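You operate a simulated robot arm through the tools that you are given. There is no shell and no other tool.

You are at the controls of a simulated robot arm. One attempt, no reset.

JOB
Square the green mat in the blocking frame and tighten both bar knobs.
Fine: lay it turned as it lay in the tray; both bars end snug against the mat; the other mat stays in the tray.

The check looks at the end state, three seconds after you hand in, the way a careful person would. Anything else that was tipped, shoved, dropped, spilled or broken makes it a failure.

ROBOT AND FRAMES
A 6-joint arm with a fingered hand, fixed in place. Base frame: the origin is on the floor under the middle of its stand, x ahead of it, y to its left, z up; the work surface is at about z = 0.812. Readings come in m, degrees, newtons and seconds.
With the tool pointing down near the work surface it reaches from about 0.16 to 0.86 m from the base axis. Its first joint turns from -166.0 to 166.0 degrees. Payload 5 kg.
Tool frame: the origin (TCP) lies between the finger pads and is the grasp point; the fingertips stand 0.036 m ahead of it; z points along the fingers, y is the line along which they close. The gripper opens to 0.12 m; its body begins 0.042 m behind the TCP. The gripper is a hand of 4 fingers: y runs from the thumb to the fingers, the wrist lies at [-0.019, -0.123, -0.211] in the tool frame, and closing takes about 1.5 s.
Orientation is told as [roll, pitch, yaw] about the base's x, y, z axes, in that order, counted from this pose: with the fingers straight down and the wrist toward the robot, the tool's x, y and z point along [0, 1, 0], [1, 0, 0] and [0, 0, -1] of the base frame.

CONTROLS
- The arm moves only by the tool jog_arm. Its argument "deltas" is a list of rows, each a list of 2 entries, a list of its own where there are three numbers: the shift along the base's x, y, z in units of 150 mm (1.0 is 150 mm), then the turn, a rotation vector about the base's x, y, z in units of 120 degrees (1.0 is 120 degrees). In form: [[[dx, dy, dz], [wx, wy, wz]], ...]. A call has 1 to 20 rows; each row is the pose to reach, as a shift and turn from the pose commanded when the call began. "gripper" is the gripper command, from -1 (fully open) to 1 (shut), values between in proportion, set as the call begins (left out, the last holds). A call with a number of a shift or a turn outside -1 to 1 is refused whole. A row lasts 0.2 s, in which the tool goes at most 0.05 m and 8.6 degrees; a call with a longer step from one row to the next is refused whole, and so is a gripper value outside its range. A pose out of reach is approached as far as the arm can. The call stops where the force on the tool passes 40 N (or 10 N more than at its start, if that is more) or the arm is blocked; 0.2 s more then pass. Each finger travels about 0.045 m/s and halts on what it meets, pressing with about 32 N; the grip force reading is that of the motor and also rises with nothing between the fingers. The clock runs only during rows and for 0.2 s after the last one: add rows that repeat a pose to give the fingers time. The reply holds the time, the measured pose of the TCP, the force on the tool along the base axes, the opening and the grip force, in the units named above and with some noise, with the torque about the TCP (base axes, N m) and any sound that the robot's microphone picked up.
- Cameras (640 x 400 px; columns grow to the right, rows downward): "scene" is fixed at [0.4012, 0.6546, 1.4061]; the picture's right is [-0.92, -0.39, 0.00], its down [-0.19, 0.45, -0.87] and it looks along [0.34, -0.80, -0.49] (base axes); focal length 320 px, centre (320, 200). "wrist" rides on the gripper at [0.073, -0.101, -0.142] in the tool frame; the picture's right is [-0.79, 0.29, -0.54], its down [-0.56, -0.70, 0.44] and it looks along [-0.25, 0.65, 0.71] (tool axes); focal length 280 px, centre (320, 200). There is no depth. A picture from a camera that has moved, and an enlarged one, comes with that camera's place and axes in the base frame and with its lens. The place of the scene camera against the robot may be out by one fixed shift of up to 0.018 m in any direction.
- capture(camera): a new picture of that camera. The clock stands still meanwhile.
- slide_trunk(by): slides the trunk up (or, below 0, down) by that many m; the arm rides with it, the base frame stays. It gives what a move gives, with no picture.
- finger_targets(index, middle, ring, thumb_bend, thumb_turn): sets how far each is bent, from 0 (flat) to 1 (curled in); at 0.3 the hand is open as for a grip, at 0.7 the pads meet at the TCP. One left out holds its place. A second passes; each finger stops where it meets its share of the squeeze, and holds until it gets a number again. A gripper value or a shape takes the hand back. It gives what a move gives, with no picture; readings hold the bend of each and the force on the fingers (four entries, about 0 where the hand has none), thumb and palm. thumb_turn goes from beside the hand (0) to across from the fingers (1), as for a grip.
- preshape(shape): the hand has 4 fingers and takes this shape, open, in about a second: jaw (thumb against the fingers, like two jaws); tri (thumb and two fingers); tip (a fingertip pinch); poke (one finger out to press); point (the index stretched); flat (the hand flat); cup (the hand cupped); fist (a fist). The gripper value then closes the fingers along that shape, each until it touches; the sizes above hold for jaw. It gives what a move gives, with no picture.
- zoom(camera, box): a new picture of the part [left, top, right, bottom] of that camera's present view, enlarged. The clock stands still meanwhile.
- finish_job(): hands the job in; it is judged then, once.

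Nothing tells you positions but the pictures and the camera data. Unless the task says otherwise, let go and move clear before handing in.

The tools are called after ">>>" as a command line: name --argument value ..., lists and objects as JSON in quotes. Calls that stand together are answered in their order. jog_arm: Moves the arm, as the interface text tells. Its arguments: {"type":"object","properties":{"deltas":{"type":"array"},"gripper":{"type":"number"}},"required":["deltas"]} The other tools are called the same way: slide_trunk (by) moves the trunk up or down; preshape (shape) gives the hand a shape; finger_targets (index, middle, ring, thumb_bend, thumb_turn) moves the fingers one by one; capture (camera) takes a picture; zoom (camera, box) takes an enlarged picture of a part of a camera's view; finish_job () hands the job in.

At the start:

```text
time_s: 0.0
ee_pos: [0.7058, -0.1068, 1.1533]
tool_rot: [0.1, 0.0, 0.0]
wrist_force: [-0.8, 0.5, -0.2]
wrist_torque: [0.03, -0.03, 0.01]
opening: 0.1198
grip_force: 0.0
shape: jaw
bend: [0.3, 0.3, 0.3, 0.3, 0.98]
finger forces: [0.0, 0.1, 0.0, 0.0, 0.1, 0.1]
trunk travel left (down, up): [-0.725, 0.115]
```

scene: 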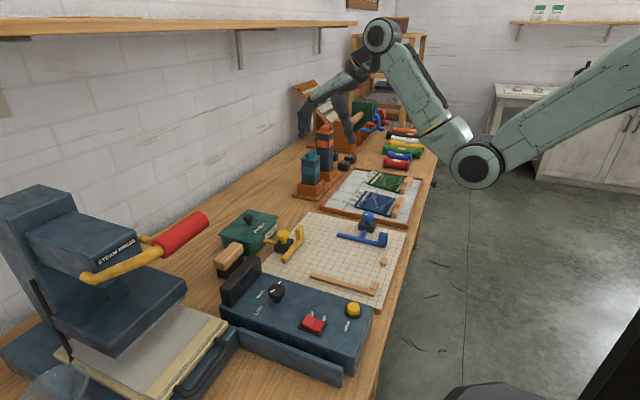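
wrist: 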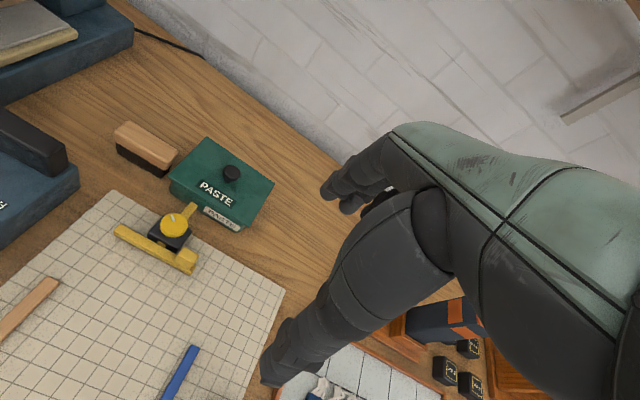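

I see a bench with a press, a control box, a gridded board with blue and yellow bars (the blocking frame), and a tray with a green and a blue mat. I'll look closer before moving.

>>> zoom --camera "scene" --box '[240, 180, 440, 305]'

>>> zoom --camera "scene" --box '[310, 150, 440, 231]'

>>> zoom --camera "scene" --box '[200, 200, 420, 338]'

>>> capture --camera "wrist"

```text
3.20 times, centred on (340, 242) of scene
camera zoom: at [0.4012, 0.6546, 1.4061], right [-0.92, -0.39, 0.0], down [-0.19, 0.45, -0.87], along [0.34, -0.8, -0.49], focal length 1023 px, centre (256, 64)
```

zoom: 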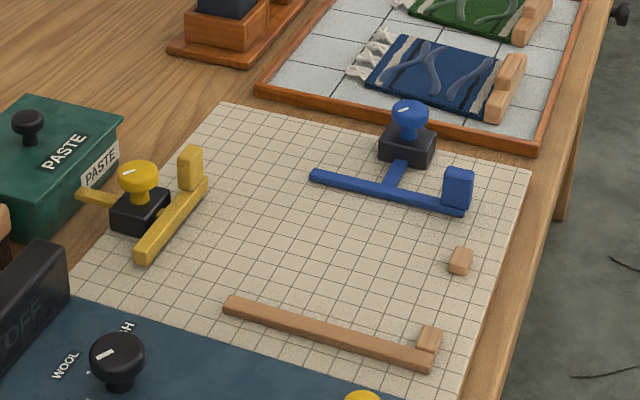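

```text
4.92 times, centred on (375, 190) of scene
camera zoom: at [0.4012, 0.6546, 1.4061], right [-0.92, -0.39, 0.0], down [-0.19, 0.45, -0.87], along [0.34, -0.8, -0.49], focal length 1574 px, centre (49, 247)
```

zoom: 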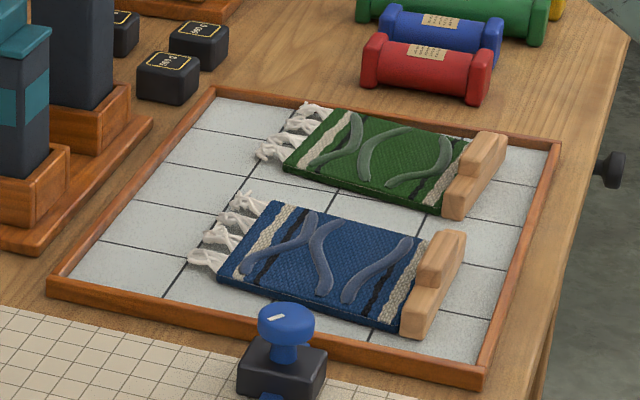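

```text
2.90 times, centred on (310, 269) of scene
camera zoom: at [0.4012, 0.6546, 1.4061], right [-0.92, -0.39, 0.0], down [-0.19, 0.45, -0.87], along [0.34, -0.8, -0.49], focal length 927 px, centre (349, 0)
```

zoom: 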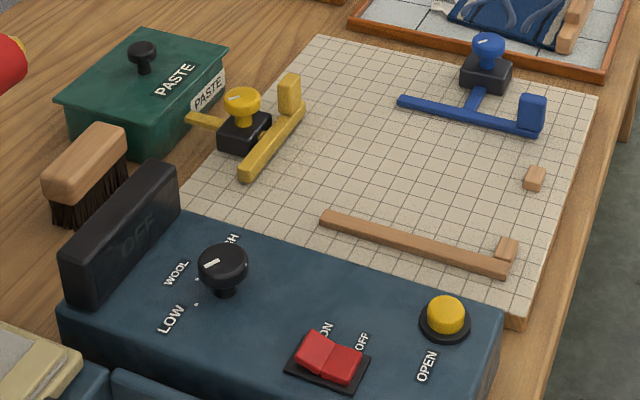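

```text
taken
camera wrist: at [0.6058, -0.0344, 1.2956], right [0.29, -0.79, 0.54], down [-0.7, -0.56, -0.44], along [0.65, -0.25, -0.71], focal length 280 px, centre (320, 200)
```

wrist: 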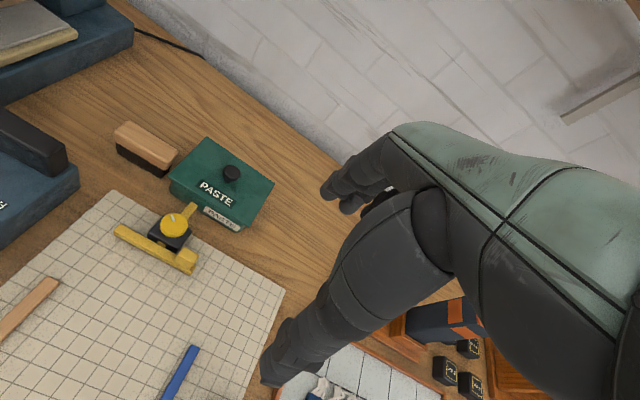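

The board with the two bars spans about x 0.48–0.80, y −0.20–0.12, and the tray with the mats is beyond it, at y −0.62 to −0.24. I'll pull the hand back to get a wrist-camera view of the tray and board.

>>> jog_arm --deltas '[[[-0.25, -0.12, 0], [0, 0, 0]], [[-0.5, -0.25, 0], [0, 0, 0]], [[-0.75, -0.37, 0], [0, 0, 0]], [[-1, -0.5, 0], [0, 0, 0]]]'

>>> jog_arm --deltas '[[[-0.25, -0.12, 0], [0, 0, 0]], [[-0.5, -0.25, 0], [0, 0, 0]], [[-0.75, -0.37, 0], [0, 0, 0]], [[-1, -0.5, 0], [0, 0, 0]]]'

>>> capture --camera "wrist"

>>> capture --camera "scene"

```text
time_s: 1.0
ee_pos: [0.5555, -0.1823, 1.1546]
tool_rot: [0.0, -0.3, 0.0]
wrist_force: [-0.3, -0.1, -0.6]
wrist_torque: [0.04, -0.05, 0.03]
opening: 0.1197
grip_force: 0.0
shape: jaw
bend: [0.3, 0.3, 0.3, 0.3, 0.98]
finger forces: [0.0, 0.0, 0.0, 0.1, 0.0, 0.0]
trunk travel left (down, up): [-0.725, 0.115]
```

```text
time_s: 2.0
ee_pos: [0.4278, -0.2581, 1.1042]
tool_rot: [-0.2, -0.8, -0.2]
wrist_force: [-0.6, -0.1, 0.7]
wrist_torque: [0.04, 0.0, 0.0]
opening: 0.1197
grip_force: 0.0
shape: jaw
bend: [0.3, 0.3, 0.3, 0.3, 0.98]
finger forces: [0.1, 0.0, 0.1, 0.0, 0.0, 0.1]
out of reach, approached as far as the arm can: row 1, 2, 3, 4
trunk travel left (down, up): [-0.725, 0.115]
```

```text
taken
camera wrist: at [0.3264, -0.185, 1.2449], right [0.28, -0.79, 0.55], down [-0.7, -0.56, -0.45], along [0.66, -0.26, -0.71], focal length 280 px, centre (320, 200)
```

wrist: 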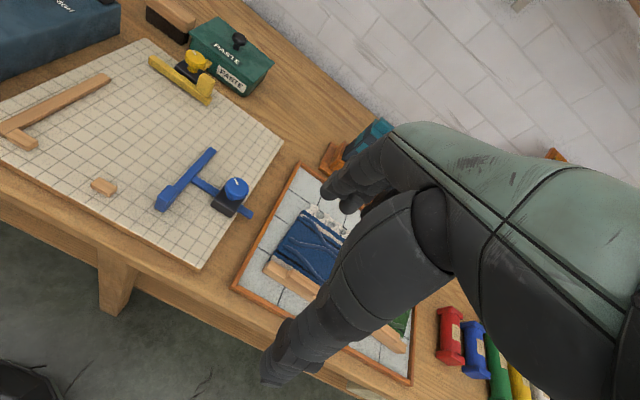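

```text
taken
```

scene: 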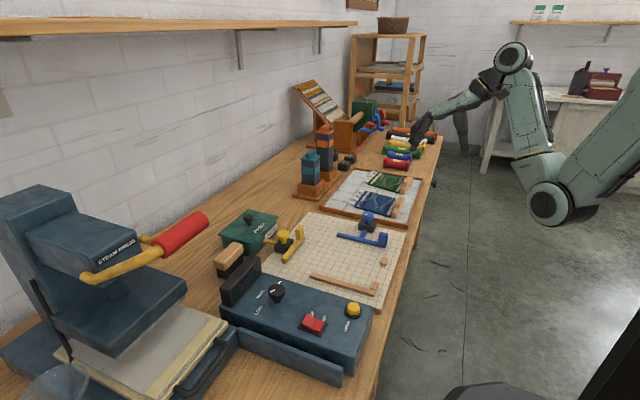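

The wrist view now shows the board with both bars and stops, and part of the tray. I'll enlarge the important parts.

>>> zoom --camera "wrist" --box '[0, 30, 300, 270]'

>>> zoom --camera "wrist" --box '[130, 130, 290, 230]'

>>> zoom --camera "wrist" --box '[120, 10, 280, 110]'

>>> zoom --camera "wrist" --box '[0, 60, 160, 210]'

```text
1.67 times, centred on (150, 150) of wrist
camera zoom: at [0.3264, -0.185, 1.2449], right [0.28, -0.79, 0.55], down [-0.7, -0.56, -0.45], along [0.66, -0.26, -0.71], focal length 467 px, centre (603, 283)
```

zoom: 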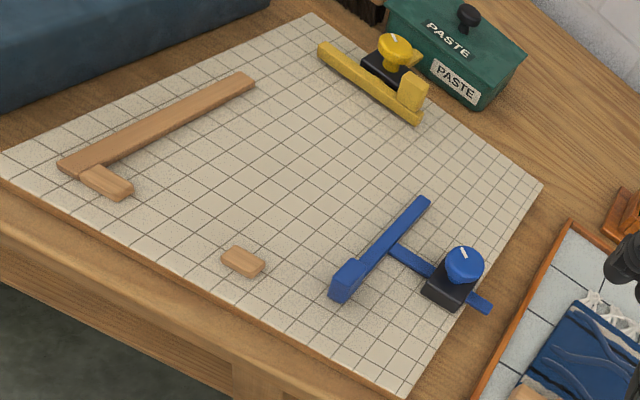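

```text
4.00 times, centred on (210, 180) of wrist
camera zoom: at [0.3264, -0.185, 1.2449], right [0.28, -0.79, 0.55], down [-0.7, -0.56, -0.45], along [0.66, -0.26, -0.71], focal length 1122 px, centre (760, 280)
```

zoom: 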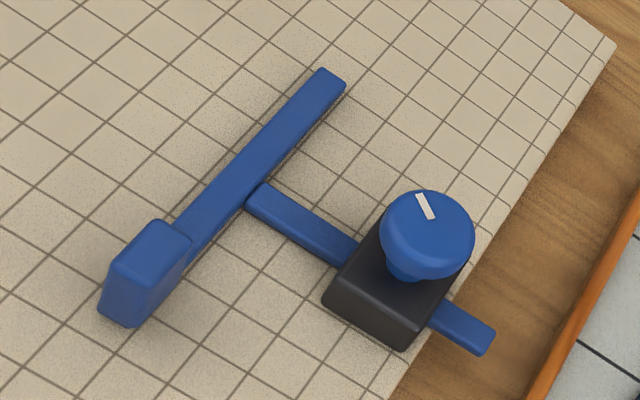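

```text
4.00 times, centred on (200, 60) of wrist
camera zoom: at [0.3264, -0.185, 1.2449], right [0.28, -0.79, 0.55], down [-0.7, -0.56, -0.45], along [0.66, -0.26, -0.71], focal length 1122 px, centre (800, 760)
```

zoom: 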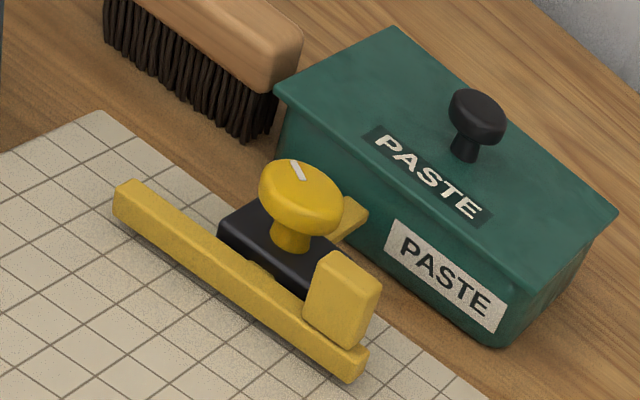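

```text
2.67 times, centred on (80, 135) of wrist
camera zoom: at [0.3264, -0.185, 1.2449], right [0.28, -0.79, 0.55], down [-0.7, -0.56, -0.45], along [0.66, -0.26, -0.71], focal length 748 px, centre (960, 373)
```

zoom: 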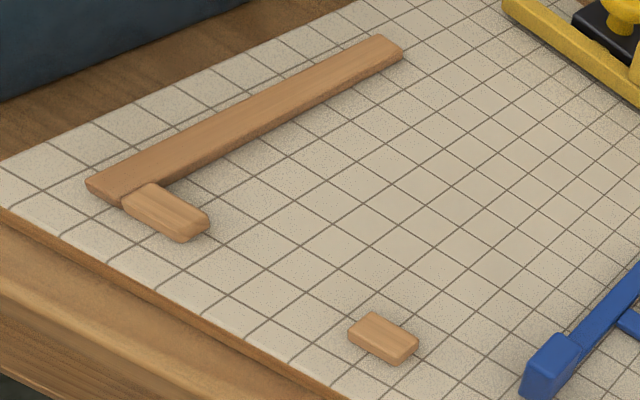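

Stops and bars are clear: the brown fence's face is at y≈0.07, the two pegs' faces at x≈0.512, the blue bar is parallel to x at y≈−0.107, and the yellow bar is parallel to y at x≈0.745. Next I'll move right to see the tray with the hand out of the way.

>>> jog_arm --deltas '[[[0.05, -0.25, 0.05], [0, 0, 0]], [[0.1, -0.5, 0.1], [0, 0, 0]], [[0.1, -0.75, 0.1], [0, 0, 0]], [[0.1, -1, 0.1], [0, 0, 0]]]'

>>> jog_arm --deltas '[[[0, -0.3, 0], [0, 0, 0]], [[0, -0.6, 0], [0, 0, 0]], [[0, -0.9, 0], [0, 0, 0]], [[0, -1, 0], [0, 0, 0]]]'

>>> jog_arm --deltas '[[[0, -0.25, 0], [0, 0, 0]], [[0, -0.5, 0], [0, 0, 0]], [[0, -0.5, 0], [0, 0, 0]]]'

>>> capture --camera "wrist"

```text
time_s: 3.0
ee_pos: [0.4434, -0.4123, 1.1189]
tool_rot: [0.1, 0.0, 0.0]
wrist_force: [-0.6, -0.2, 0.4]
wrist_torque: [0.06, 0.0, 0.03]
opening: 0.1197
grip_force: 0.0
shape: jaw
bend: [0.3, 0.3, 0.3, 0.3, 0.98]
finger forces: [0.0, 0.0, 0.0, 0.0, 0.1, 0.0]
trunk travel left (down, up): [-0.725, 0.115]
```

```text
time_s: 4.0
ee_pos: [0.4428, -0.5604, 1.1179]
tool_rot: [0.1, 0.0, 0.0]
wrist_force: [-0.1, -0.8, -1.2]
wrist_torque: [0.03, 0.0, 0.0]
opening: 0.1197
grip_force: 0.1
shape: jaw
bend: [0.3, 0.3, 0.3, 0.3, 0.98]
finger forces: [0.0, 0.0, 0.0, 0.0, 0.1, 0.0]
trunk travel left (down, up): [-0.725, 0.115]
```

```text
time_s: 4.8
ee_pos: [0.4423, -0.6333, 1.1179]
tool_rot: [-0.1, -0.1, 0.0]
wrist_force: [-0.3, 0.8, -0.2]
wrist_torque: [-0.02, 0.02, -0.03]
opening: 0.1198
grip_force: 0.1
shape: jaw
bend: [0.3, 0.3, 0.3, 0.3, 0.98]
finger forces: [0.1, 0.0, 0.0, 0.0, 0.0, 0.0]
trunk travel left (down, up): [-0.725, 0.115]
```

```text
taken
camera wrist: at [0.3412, -0.5606, 1.2589], right [0.29, -0.79, 0.54], down [-0.7, -0.56, -0.44], along [0.65, -0.25, -0.71], focal length 280 px, centre (320, 200)
```

wrist: 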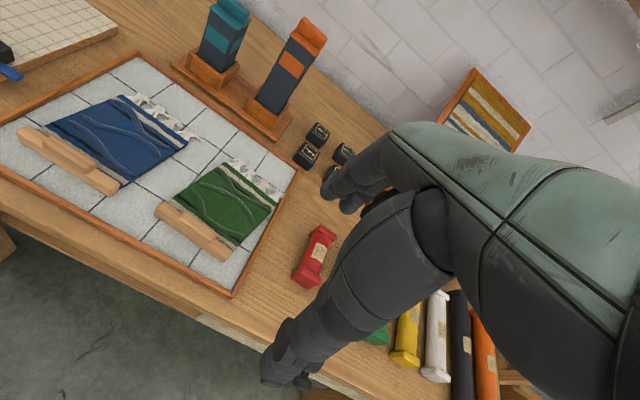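

>>> zoom --camera "wrist" --box '[130, 140, 290, 275]'

>>> zoom --camera "wrist" --box '[0, 50, 320, 300]'

>>> zoom --camera "wrist" --box '[140, 180, 260, 270]'

```text
2.96 times, centred on (210, 208) of wrist
camera zoom: at [0.3412, -0.5606, 1.2589], right [0.29, -0.79, 0.54], down [-0.7, -0.56, -0.44], along [0.65, -0.25, -0.71], focal length 831 px, centre (646, 178)
```

zoom: 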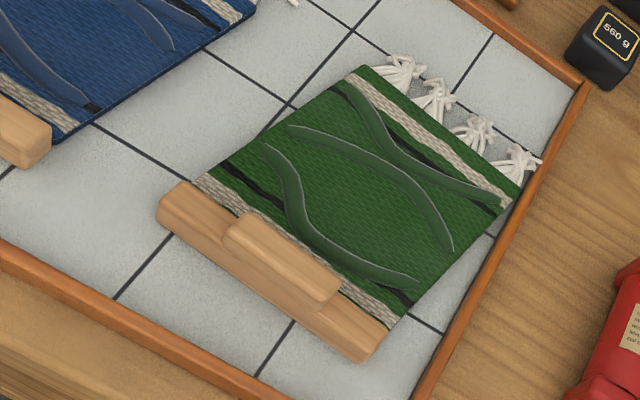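

```text
1.60 times, centred on (160, 175) of wrist
camera zoom: at [0.3412, -0.5606, 1.2589], right [0.29, -0.79, 0.54], down [-0.7, -0.56, -0.44], along [0.65, -0.25, -0.71], focal length 449 px, centre (576, 240)
```

zoom: 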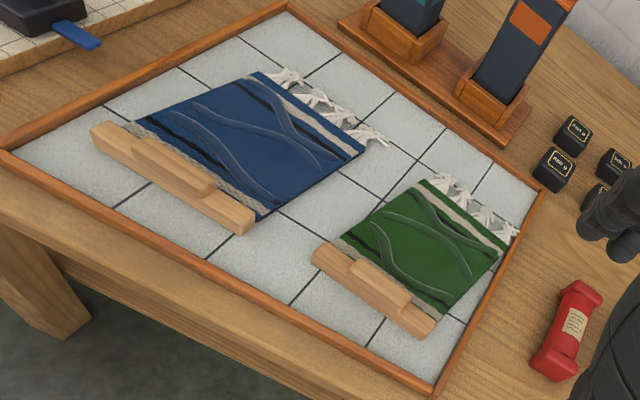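

```text
4.44 times, centred on (200, 225) of wrist
camera zoom: at [0.3412, -0.5606, 1.2589], right [0.29, -0.79, 0.54], down [-0.7, -0.56, -0.44], along [0.65, -0.25, -0.71], focal length 1246 px, centre (853, 89)
```

zoom: 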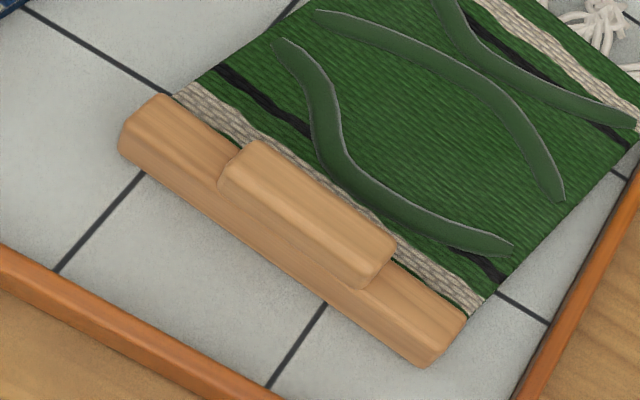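

The green mat lies at about (0.61, −0.56), rotated roughly 5–10° clockwise, with a wooden handle on the side near the robot. I want its corner positions and skew more precisely before grasping, so I'll zoom in.

>>> zoom --camera "wrist" --box '[235, 152, 315, 212]'

>>> zoom --camera "wrist" --box '[175, 190, 275, 265]'

>>> zoom --camera "wrist" --box '[10, 85, 200, 205]'

```text
6.67 times, centred on (275, 182) of wrist
camera zoom: at [0.3412, -0.5606, 1.2589], right [0.29, -0.79, 0.54], down [-0.7, -0.56, -0.44], along [0.65, -0.25, -0.71], focal length 1869 px, centre (620, 320)
```

zoom: 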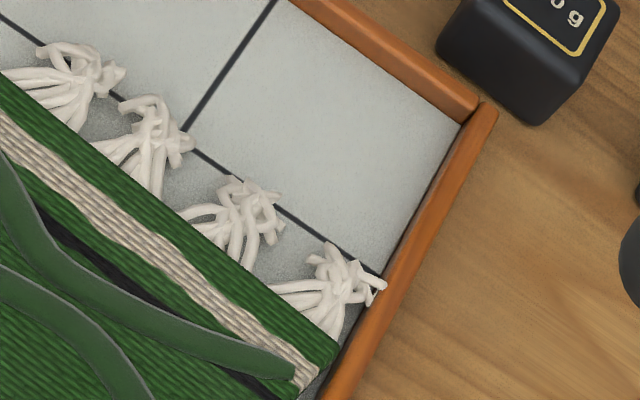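

```text
5.33 times, centred on (225, 228) of wrist
camera zoom: at [0.3412, -0.5606, 1.2589], right [0.29, -0.79, 0.54], down [-0.7, -0.56, -0.44], along [0.65, -0.25, -0.71], focal length 1495 px, centre (827, 53)
```

zoom: 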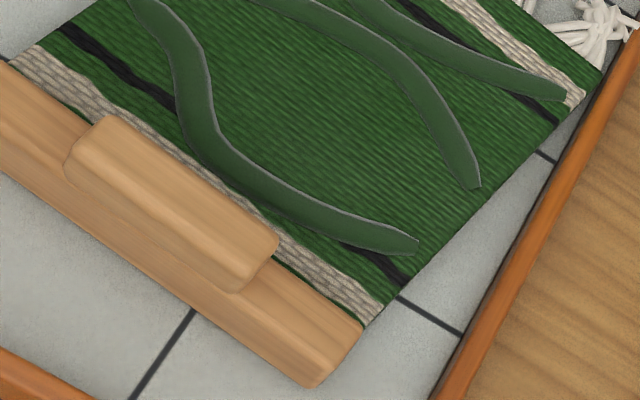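

```text
3.33 times, centred on (105, 145) of wrist
camera zoom: at [0.3412, -0.5606, 1.2589], right [0.29, -0.79, 0.54], down [-0.7, -0.56, -0.44], along [0.65, -0.25, -0.71], focal length 935 px, centre (1037, 383)
```

zoom: 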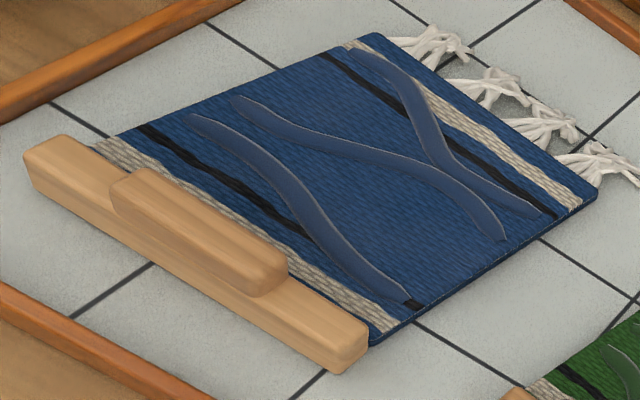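

Measurements agree: the green mat's handle centre is at about (0.530, −0.545), turned about −5.5°, with a grip block on top (z≈0.838–0.852). I'll move above it, align the hand with the handle, and partly close.

>>> jog_arm --deltas '[[[0.15, 0.15, -0.1], [0, 0, -0.012]], [[0.3, 0.3, -0.2], [0, 0, -0.024]], [[0.45, 0.45, -0.3], [0, 0, -0.036]], [[0.585, 0.589, -0.4], [0, 0, -0.046]], [[0.585, 0.589, -0.6], [0, 0, -0.046]], [[0.585, 0.589, -0.8], [0, 0, -0.046]], [[0.585, 0.589, -0.9], [0, 0, -0.046]], [[0.585, 0.589, -0.9], [0, 0, -0.046]]]' --gripper 0.0

>>> capture --camera "wrist"

>>> capture --camera "scene"

```text
time_s: 6.6
ee_pos: [0.5312, -0.5487, 0.9828]
tool_rot: [0.0, 0.0, -5.5]
wrist_force: [0.2, -0.7, 0.4]
wrist_torque: [-0.02, 0.0, 0.01]
opening: 0.0604
grip_force: 0.0
shape: jaw
bend: [0.74, 0.45, 0.42, 0.69, 1.0]
finger forces: [0.0, 0.0, 0.1, 0.1, 0.1, 0.1]
trunk travel left (down, up): [-0.725, 0.115]
```

```text
taken
camera wrist: at [0.438, -0.4664, 1.1247], right [0.21, -0.81, 0.54], down [-0.75, -0.49, -0.44], along [0.63, -0.31, -0.71], focal length 280 px, centre (320, 200)
```

wrist: 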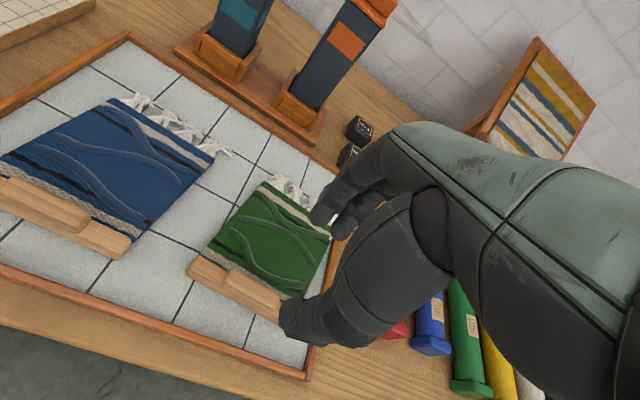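

```text
taken
```

scene: 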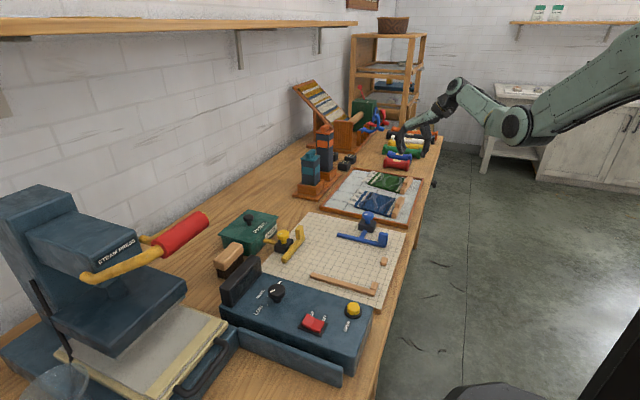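

>>> zoom --camera "wrist" --box '[180, 150, 420, 350]'

>>> zoom --camera "scene" --box '[340, 110, 450, 220]'

```text
2.00 times, centred on (300, 250) of wrist
camera zoom: at [0.438, -0.4664, 1.1247], right [0.21, -0.81, 0.54], down [-0.75, -0.49, -0.44], along [0.63, -0.31, -0.71], focal length 561 px, centre (360, 100)
```

zoom: 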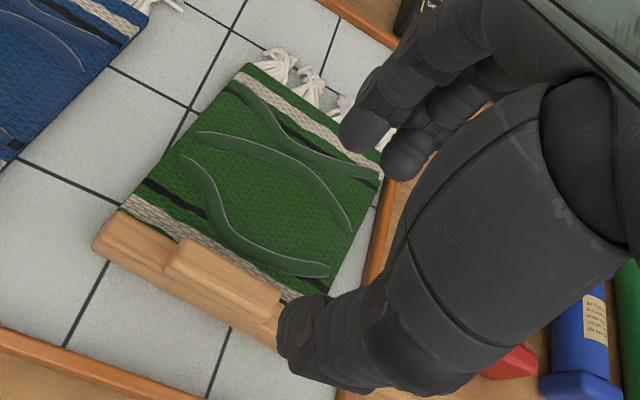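

```text
3.64 times, centred on (395, 165) of scene
camera zoom: at [0.4012, 0.6546, 1.4061], right [-0.92, -0.39, 0.0], down [-0.19, 0.45, -0.87], along [0.34, -0.8, -0.49], focal length 1163 px, centre (47, 327)
```

zoom: 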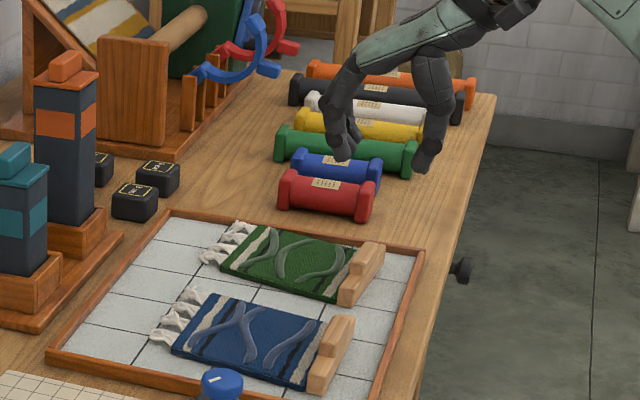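

The hand is over the handle and within a few millimetres of it in the wrist view. I'll descend partway and check.

>>> jog_arm --deltas '[[[0.0, 0.04, -0.15], [0, 0, 0]], [[0.0, 0.045, -0.3], [0, 0, 0]], [[0.0, 0.045, -0.45], [0, 0, 0]], [[0.0, 0.045, -0.55], [0, 0, 0]], [[0.0, 0.045, -0.55], [0, 0, 0]]]'

>>> zoom --camera "wrist" --box '[180, 150, 420, 350]'

>>> zoom --camera "scene" --box '[340, 130, 440, 220]'

```text
time_s: 7.8
ee_pos: [0.5319, -0.5424, 0.9018]
tool_rot: [0.0, -0.1, -5.5]
wrist_force: [0.3, 0.8, 0.3]
wrist_torque: [-0.02, 0.03, 0.0]
opening: 0.0603
grip_force: 0.1
shape: jaw
bend: [0.74, 0.45, 0.42, 0.69, 1.0]
finger forces: [0.1, 0.0, 0.0, 0.0, 0.0, 0.0]
trunk travel left (down, up): [-0.725, 0.115]
```

```text
2.00 times, centred on (300, 250) of wrist
camera zoom: at [0.4385, -0.4589, 1.0433], right [0.21, -0.81, 0.54], down [-0.75, -0.49, -0.44], along [0.63, -0.31, -0.71], focal length 561 px, centre (360, 100)
```

zoom: 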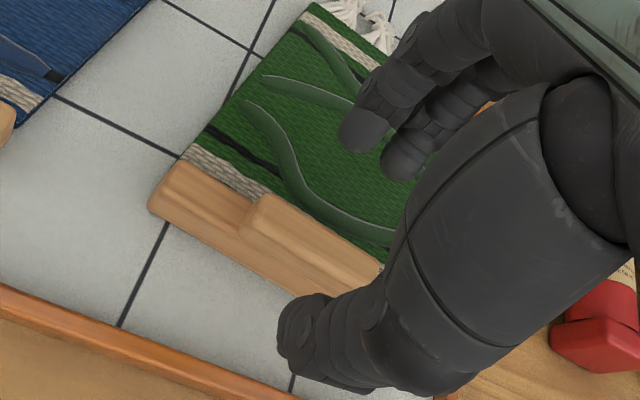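

```text
4.44 times, centred on (390, 175) of scene
camera zoom: at [0.4012, 0.6546, 1.4061], right [-0.92, -0.39, 0.0], down [-0.19, 0.45, -0.87], along [0.34, -0.8, -0.49], focal length 1421 px, centre (9, 311)
```

zoom: 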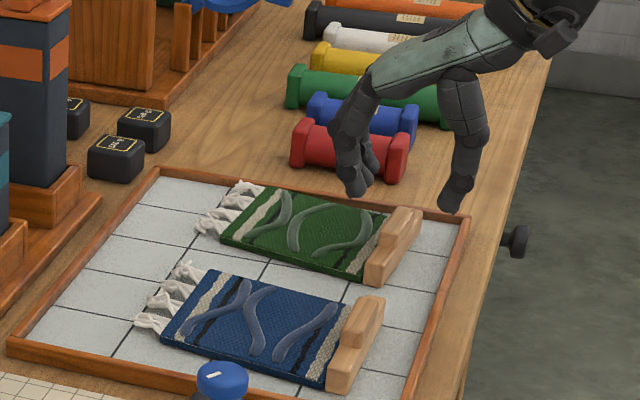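

The fingertips straddle the handle, with tips near z≈0.866. I'll lower to about 0.868, then close gently.

>>> jog_arm --deltas '[[[-0.007, 0.0, -0.08], [0, 0, 0]], [[-0.007, 0.0, -0.16], [0, 0, 0]], [[-0.007, 0.0, -0.225], [0, 0, 0]], [[-0.007, 0.0, -0.225], [0, 0, 0]]]'

>>> zoom --camera "wrist" --box '[180, 150, 420, 350]'

>>> zoom --camera "scene" --box '[340, 130, 440, 220]'

```text
time_s: 8.8
ee_pos: [0.5311, -0.5407, 0.8673]
tool_rot: [0.0, 0.0, -5.5]
wrist_force: [0.2, 0.3, 0.8]
wrist_torque: [0.01, 0.0, 0.0]
opening: 0.0605
grip_force: 0.2
shape: jaw
bend: [0.74, 0.45, 0.42, 0.69, 1.0]
finger forces: [0.0, 0.1, 0.0, 0.0, 0.0, 0.0]
trunk travel left (down, up): [-0.725, 0.115]
```

```text
2.00 times, centred on (300, 250) of wrist
camera zoom: at [0.4376, -0.4588, 1.009], right [0.21, -0.81, 0.54], down [-0.75, -0.49, -0.44], along [0.63, -0.31, -0.71], focal length 561 px, centre (360, 100)
```

zoom: 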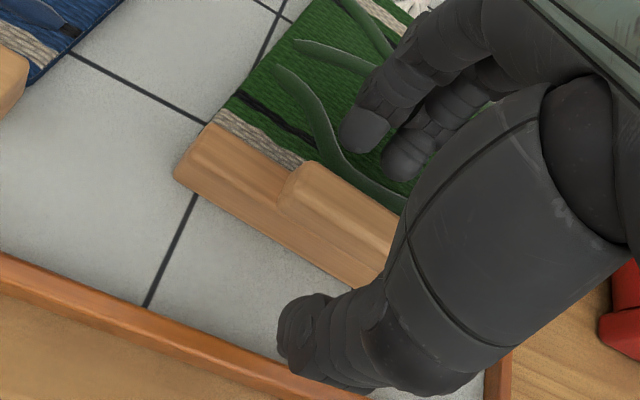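

```text
4.44 times, centred on (390, 175) of scene
camera zoom: at [0.4012, 0.6546, 1.4061], right [-0.92, -0.39, 0.0], down [-0.19, 0.45, -0.87], along [0.34, -0.8, -0.49], focal length 1421 px, centre (9, 311)
```

zoom: 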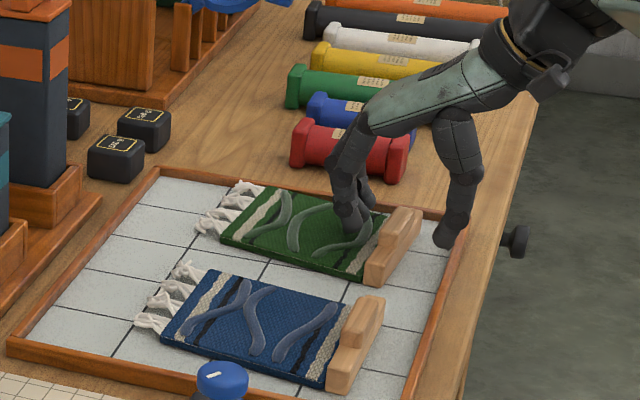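

Fingers are on both sides of the handle with no contact. Closing now.

>>> jog_arm --deltas '[[[-0.01, 0.0, 0], [0, 0, 0]], [[-0.01, 0.0, 0], [0, 0, 0]], [[-0.01, 0.0, 0], [0, 0, 0]], [[-0.01, 0.0, 0], [0, 0, 0]], [[-0.01, 0.0, 0], [0, 0, 0]], [[-0.01, 0.0, 0], [0, 0, 0]], [[-0.01, 0.0, 0], [0, 0, 0]], [[-0.01, 0.0, 0], [0, 0, 0]]]' --gripper 1.0

>>> zoom --camera "wrist" --box '[180, 150, 420, 350]'

>>> zoom --camera "scene" --box '[340, 130, 440, 220]'

```text
time_s: 10.6
ee_pos: [0.5292, -0.541, 0.8667]
tool_rot: [0.1, -0.1, -5.6]
wrist_force: [0.8, 0.2, -0.6]
wrist_torque: [0.02, -0.02, 0.06]
opening: 0.0131
grip_force: 32.2
shape: jaw
bend: [0.72, 0.64, 0.65, 0.74, 1.0]
finger forces: [17.5, 7.7, 3.2, 0.0, 28.6, 0.1]
trunk travel left (down, up): [-0.725, 0.115]
```

```text
2.00 times, centred on (300, 250) of wrist
camera zoom: at [0.4364, -0.459, 1.009], right [0.21, -0.81, 0.54], down [-0.75, -0.49, -0.44], along [0.63, -0.31, -0.71], focal length 561 px, centre (360, 100)
```

zoom: 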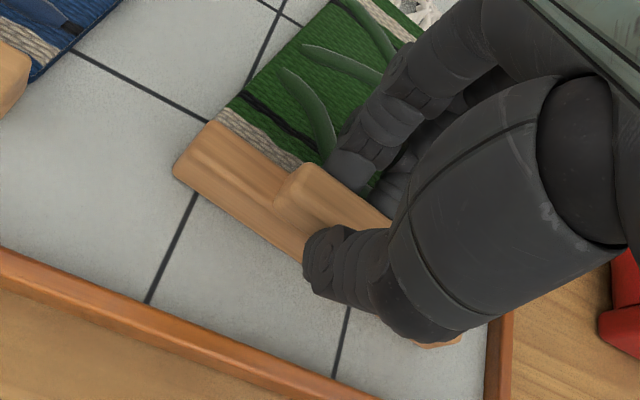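

```text
4.44 times, centred on (390, 175) of scene
camera zoom: at [0.4012, 0.6546, 1.4061], right [-0.92, -0.39, 0.0], down [-0.19, 0.45, -0.87], along [0.34, -0.8, -0.49], focal length 1421 px, centre (9, 311)
```

zoom: 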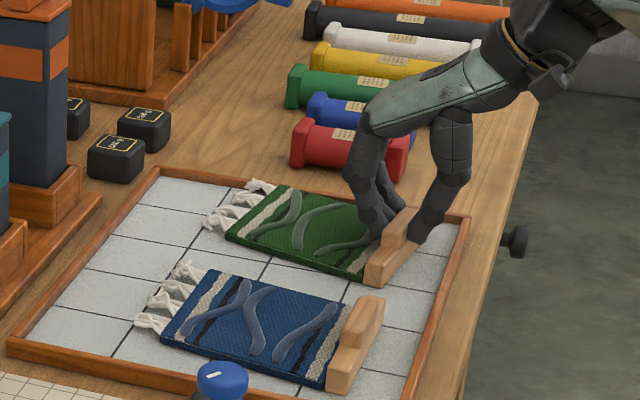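

The grip is solid (about 29 N on the thumb, opening 13 mm). I'll lift a few centimetres slowly and look.

>>> jog_arm --deltas '[[[0, 0.0, 0.05], [0, 0, 0]], [[0, 0.0, 0.12], [0, 0, 0]], [[0, 0.0, 0.2], [0, 0, 0]], [[0, 0.0, 0.3], [0, 0, 0]], [[0, 0.0, 0.4], [0, 0, 0]], [[0, 0.0, 0.4], [0, 0, 0]]]'

>>> zoom --camera "scene" --box '[320, 110, 440, 220]'

>>> capture --camera "wrist"

```text
time_s: 12.0
ee_pos: [0.5282, -0.541, 0.9255]
tool_rot: [0.0, 0.0, -5.6]
wrist_force: [1.0, -0.4, -0.6]
wrist_torque: [-0.01, 0.05, 0.01]
opening: 0.0135
grip_force: 32.6
shape: jaw
bend: [0.72, 0.65, 0.67, 0.74, 1.0]
finger forces: [19.0, 7.1, 3.2, 0.0, 29.4, 0.0]
trunk travel left (down, up): [-0.725, 0.115]
```

```text
3.64 times, centred on (380, 165) of scene
camera zoom: at [0.4012, 0.6546, 1.4061], right [-0.92, -0.39, 0.0], down [-0.19, 0.45, -0.87], along [0.34, -0.8, -0.49], focal length 1163 px, centre (102, 327)
```

zoom: 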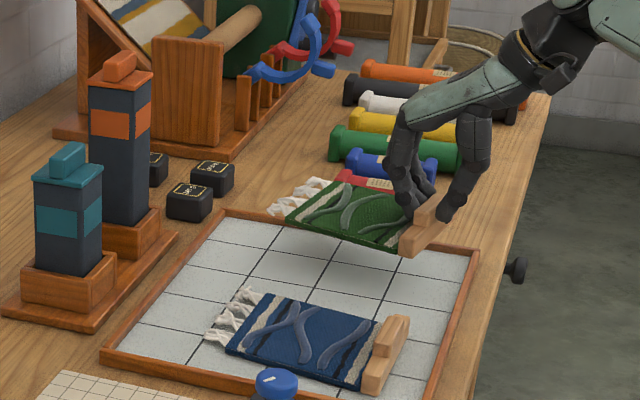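

```text
taken
camera wrist: at [0.4353, -0.459, 1.068], right [0.21, -0.81, 0.54], down [-0.75, -0.49, -0.44], along [0.63, -0.31, -0.71], focal length 280 px, centre (320, 200)
```

wrist: 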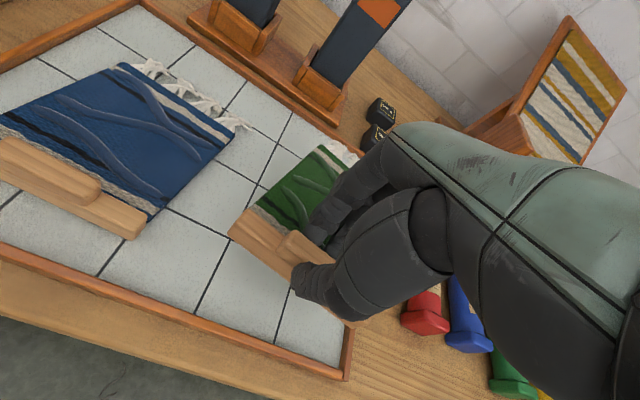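

The mat lifts level and rigid. I'll check how the handle sits in the hand (its yaw relative to the tool) before carrying it.

>>> zoom --camera "wrist" --box '[215, 135, 375, 335]'

>>> jog_arm --deltas '[[[0, 0.05, 0.15], [0, 0, 0.01]], [[0, 0.1, 0.3], [0, 0, 0.02]], [[0, 0.2, 0.45], [0, 0, 0.03]], [[0, 0.3, 0.6], [0, 0, 0.04]], [[0, 0.35, 0.65], [0, 0, 0.046]], [[0, 0.35, 0.65], [0, 0, 0.046]]]'

>>> zoom --camera "wrist" --box '[215, 135, 375, 335]'

>>> zoom --camera "scene" --box '[320, 110, 440, 220]'

```text
2.00 times, centred on (295, 235) of wrist
camera zoom: at [0.4353, -0.459, 1.068], right [0.21, -0.81, 0.54], down [-0.75, -0.49, -0.44], along [0.63, -0.31, -0.71], focal length 561 px, centre (370, 130)
```

zoom: 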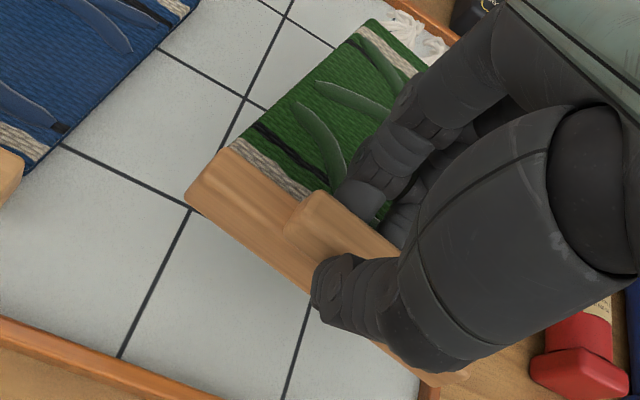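

```text
time_s: 13.4
ee_pos: [0.5284, -0.489, 1.025]
tool_rot: [0.0, -0.1, -0.1]
wrist_force: [0.4, 0.5, -1.0]
wrist_torque: [0.01, 0.06, 0.03]
opening: 0.0132
grip_force: 32.5
shape: jaw
bend: [0.72, 0.65, 0.67, 0.74, 1.0]
finger forces: [19.1, 7.0, 3.5, 0.0, 29.4, 0.0]
trunk travel left (down, up): [-0.725, 0.115]
```

```text
2.00 times, centred on (295, 235) of wrist
camera zoom: at [0.4288, -0.4161, 1.1671], right [0.29, -0.79, 0.54], down [-0.7, -0.56, -0.44], along [0.65, -0.25, -0.71], focal length 561 px, centre (370, 130)
```

zoom: 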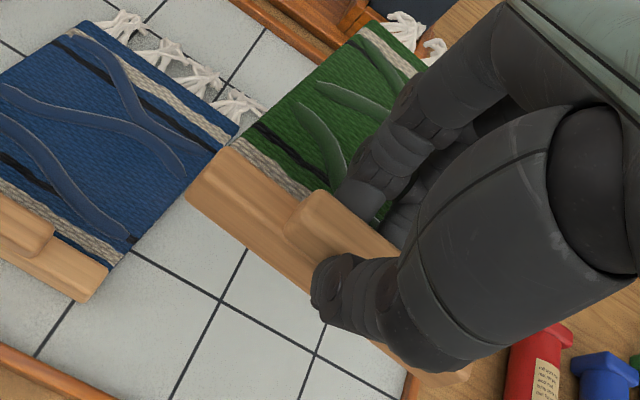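

```text
3.64 times, centred on (380, 165) of scene
camera zoom: at [0.4012, 0.6546, 1.4061], right [-0.92, -0.39, 0.0], down [-0.19, 0.45, -0.87], along [0.34, -0.8, -0.49], focal length 1163 px, centre (102, 327)
```

zoom: 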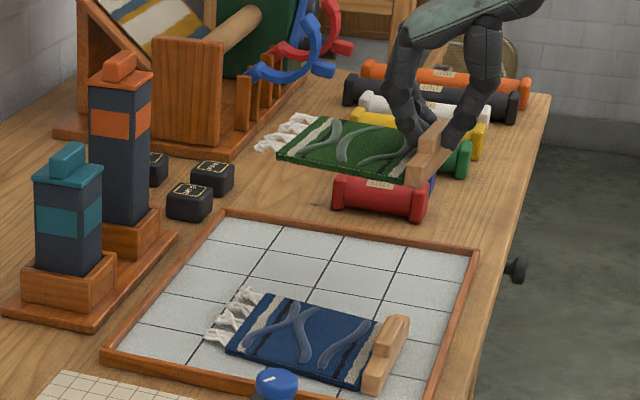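

Mat hangs steady. I'll look closer at the handle and the mat edges in the hand's frame to know the exact yaw.

>>> zoom --camera "wrist" --box '[220, 185, 320, 285]'

>>> zoom --camera "wrist" --box '[280, 130, 360, 210]'

>>> zoom --camera "wrist" --box '[290, 260, 370, 340]'

```text
4.00 times, centred on (270, 235) of wrist
camera zoom: at [0.4288, -0.4161, 1.1671], right [0.29, -0.79, 0.54], down [-0.7, -0.56, -0.44], along [0.65, -0.25, -0.71], focal length 1122 px, centre (520, 60)
```

zoom: 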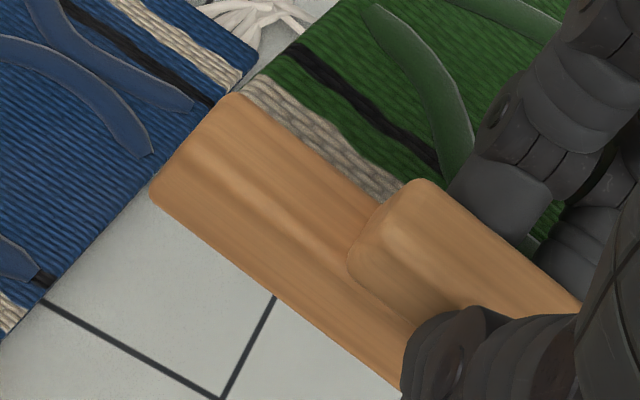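

```text
5.00 times, centred on (320, 170) of wrist
camera zoom: at [0.4288, -0.4161, 1.1671], right [0.29, -0.79, 0.54], down [-0.7, -0.56, -0.44], along [0.65, -0.25, -0.71], focal length 1402 px, centre (320, 350)
```

zoom: 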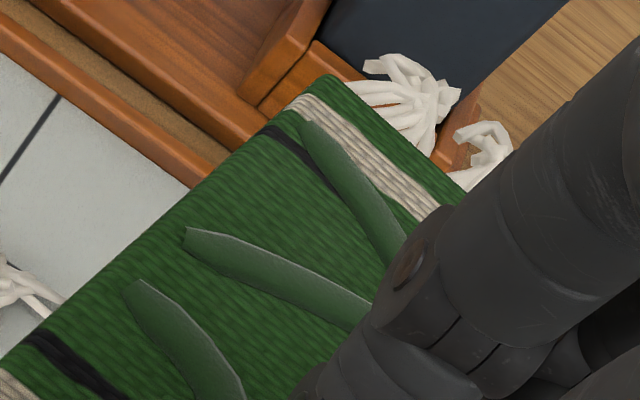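

```text
5.00 times, centred on (330, 300) of wrist
camera zoom: at [0.4288, -0.4161, 1.1671], right [0.29, -0.79, 0.54], down [-0.7, -0.56, -0.44], along [0.65, -0.25, -0.71], focal length 1402 px, centre (270, -300)
```

zoom: 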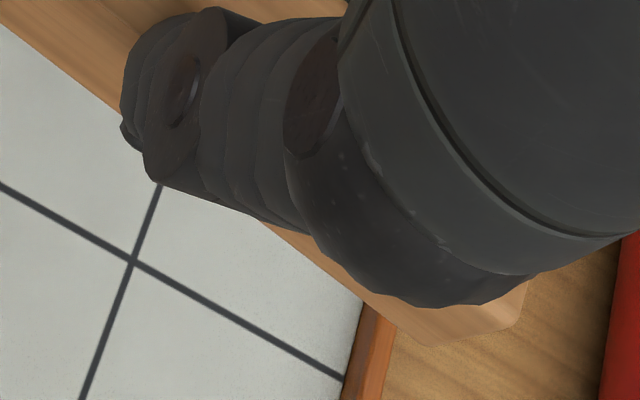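

The handle sits about −6° in the hand's frame, so I'll turn +6.2° to align it with the frame. Then I'll carry it at this height over to the board, to TCP target about (0.531, 0.004).

>>> jog_arm --deltas '[[[0, 0.2, 0], [0, 0, 0.0257]], [[0, 0.45, 0], [0, 0, 0.0517]], [[0, 0.7, 0], [0, 0, 0.0517]], [[0, 0.95, 0], [0, 0, 0.0517]]]'

>>> jog_arm --deltas '[[[0, 0.25, 0], [0, 0, 0]], [[0, 0.5, 0], [0, 0, 0]], [[0, 0.75, 0], [0, 0, 0]], [[0, 1.0, 0], [0, 0, 0]]]'

>>> jog_arm --deltas '[[[0, 0.25, 0], [0, 0, 0]], [[0, 0.5, 0], [0, 0, 0]], [[0, 0.75, 0], [0, 0, 0]], [[0, 1.0, 0], [0, 0, 0]], [[0, 1.0, 0], [0, 0, 0]]]'

>>> capture --camera "scene"

>>> capture --camera "wrist"

```text
time_s: 14.4
ee_pos: [0.5287, -0.3451, 1.0235]
tool_rot: [0.0, 0.0, 6.1]
wrist_force: [0.4, 0.6, -0.8]
wrist_torque: [-0.01, 0.06, -0.01]
opening: 0.0134
grip_force: 31.9
shape: jaw
bend: [0.72, 0.65, 0.67, 0.74, 1.0]
finger forces: [19.1, 6.8, 3.3, 0.1, 29.4, 0.0]
trunk travel left (down, up): [-0.725, 0.115]
```

```text
time_s: 15.4
ee_pos: [0.5281, -0.1954, 1.0252]
tool_rot: [-0.2, 0.0, 6.0]
wrist_force: [0.3, 1.2, 0.0]
wrist_torque: [-0.02, 0.06, 0.0]
opening: 0.0132
grip_force: 32.0
shape: jaw
bend: [0.72, 0.65, 0.68, 0.74, 1.0]
finger forces: [19.2, 6.8, 3.4, 0.0, 29.4, 0.0]
trunk travel left (down, up): [-0.725, 0.115]
```

```text
time_s: 16.6
ee_pos: [0.5293, -0.0472, 1.024]
tool_rot: [0.1, 0.0, 6.0]
wrist_force: [-0.6, -0.7, -1.1]
wrist_torque: [0.04, 0.09, -0.02]
opening: 0.0132
grip_force: 31.9
shape: jaw
bend: [0.72, 0.65, 0.68, 0.74, 1.0]
finger forces: [19.3, 6.7, 3.5, 0.1, 29.4, 0.1]
trunk travel left (down, up): [-0.725, 0.115]
```

```text
taken
```

scene: 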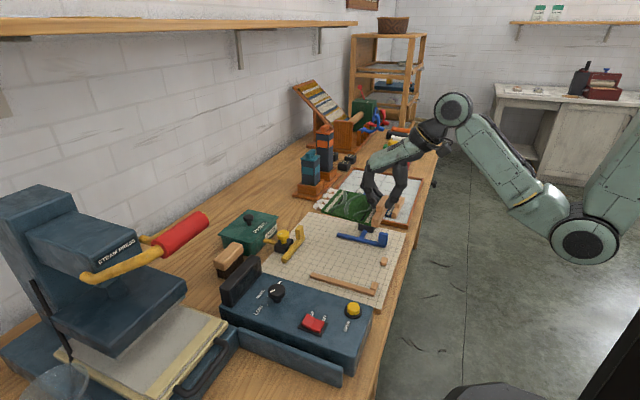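

```text
taken
camera wrist: at [0.4215, 0.0153, 1.166], right [0.37, -0.75, 0.54], down [-0.64, -0.63, -0.44], along [0.68, -0.18, -0.71], focal length 280 px, centre (320, 200)
```

wrist: 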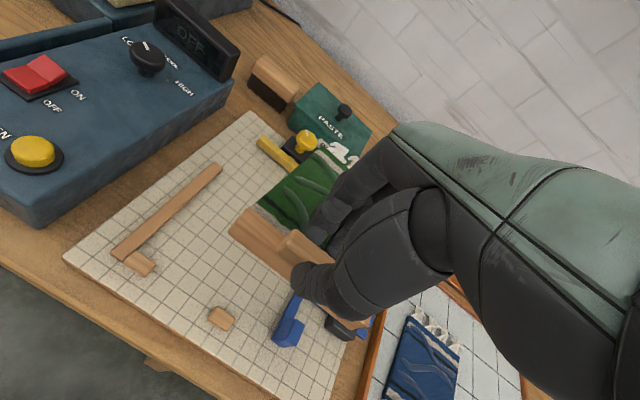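

Mat is over the board and level. I'll refine fence and peg positions from this closer view before setting it down.

>>> zoom --camera "wrist" --box '[90, 150, 250, 350]'

>>> zoom --camera "wrist" --box '[60, 100, 380, 300]'

>>> zoom --camera "wrist" --box '[230, 110, 350, 200]'

```text
2.00 times, centred on (170, 250) of wrist
camera zoom: at [0.4215, 0.0153, 1.166], right [0.37, -0.75, 0.54], down [-0.64, -0.63, -0.44], along [0.68, -0.18, -0.71], focal length 561 px, centre (620, 100)
```

zoom: 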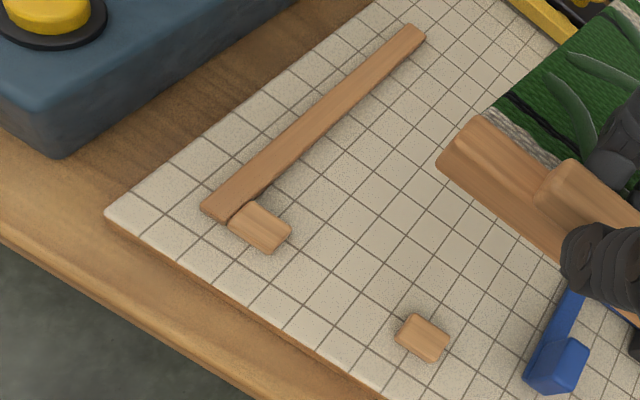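

```text
2.00 times, centred on (220, 200) of wrist
camera zoom: at [0.4215, 0.0153, 1.166], right [0.37, -0.75, 0.54], down [-0.64, -0.63, -0.44], along [0.68, -0.18, -0.71], focal length 561 px, centre (520, 200)
```

zoom: 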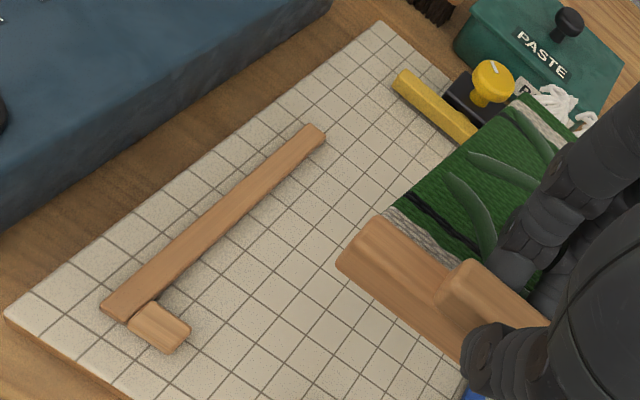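

```text
4.44 times, centred on (290, 155) of wrist
camera zoom: at [0.4215, 0.0153, 1.166], right [0.37, -0.75, 0.54], down [-0.64, -0.63, -0.44], along [0.68, -0.18, -0.71], focal length 1246 px, centre (453, 400)
```

zoom: 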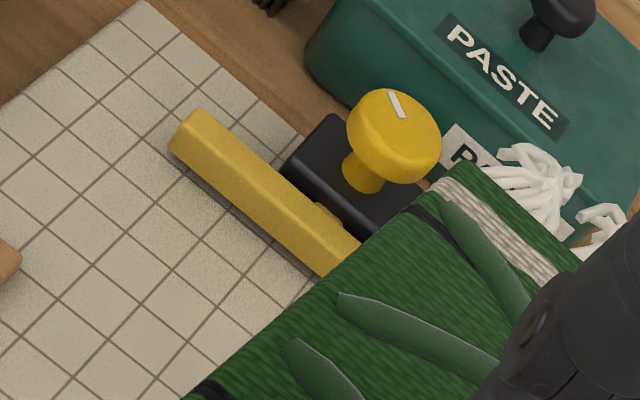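

Fence face y≈0.071, peg faces x≈0.511. I'll go over the target at (0.532, 0.003) and lower to just above the board.

>>> jog_arm --deltas '[[[0.01, 0.17, 0], [0, 0, 0.003]], [[0.018, 0.335, 0], [0, 0, 0.006]], [[0.018, 0.335, -0.2], [0, 0, 0.006]], [[0.018, 0.335, -0.4], [0, 0, 0.006]], [[0.018, 0.335, -0.6], [0, 0, 0.006]], [[0.018, 0.335, -0.8], [0, 0, 0.006]], [[0.018, 0.335, -0.8], [0, 0, 0.006]]]'

>>> capture --camera "wrist"

>>> zoom --camera "scene" --box '[240, 180, 440, 305]'

```text
time_s: 18.2
ee_pos: [0.5323, 0.0041, 0.906]
tool_rot: [0.1, 0.0, 6.8]
wrist_force: [-0.8, -0.2, -1.4]
wrist_torque: [-0.04, 0.06, 0.01]
opening: 0.0132
grip_force: 31.8
shape: jaw
bend: [0.72, 0.65, 0.68, 0.74, 1.0]
finger forces: [19.3, 6.8, 3.5, 0.0, 29.4, 0.0]
trunk travel left (down, up): [-0.725, 0.115]
```

```text
taken
camera wrist: at [0.423, 0.0645, 1.0469], right [0.38, -0.75, 0.54], down [-0.63, -0.64, -0.44], along [0.68, -0.17, -0.71], focal length 280 px, centre (320, 200)
```

wrist: 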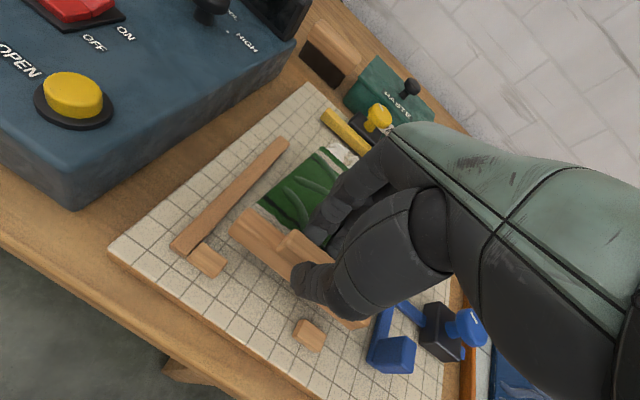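

```text
3.20 times, centred on (340, 242) of scene
camera zoom: at [0.4012, 0.6546, 1.4061], right [-0.92, -0.39, 0.0], down [-0.19, 0.45, -0.87], along [0.34, -0.8, -0.49], focal length 1023 px, centre (256, 64)
```

zoom: 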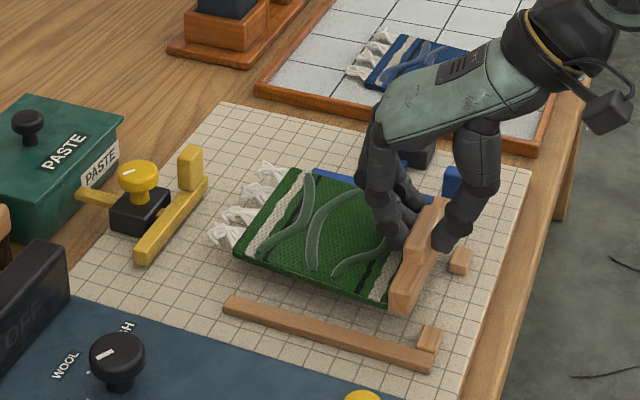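

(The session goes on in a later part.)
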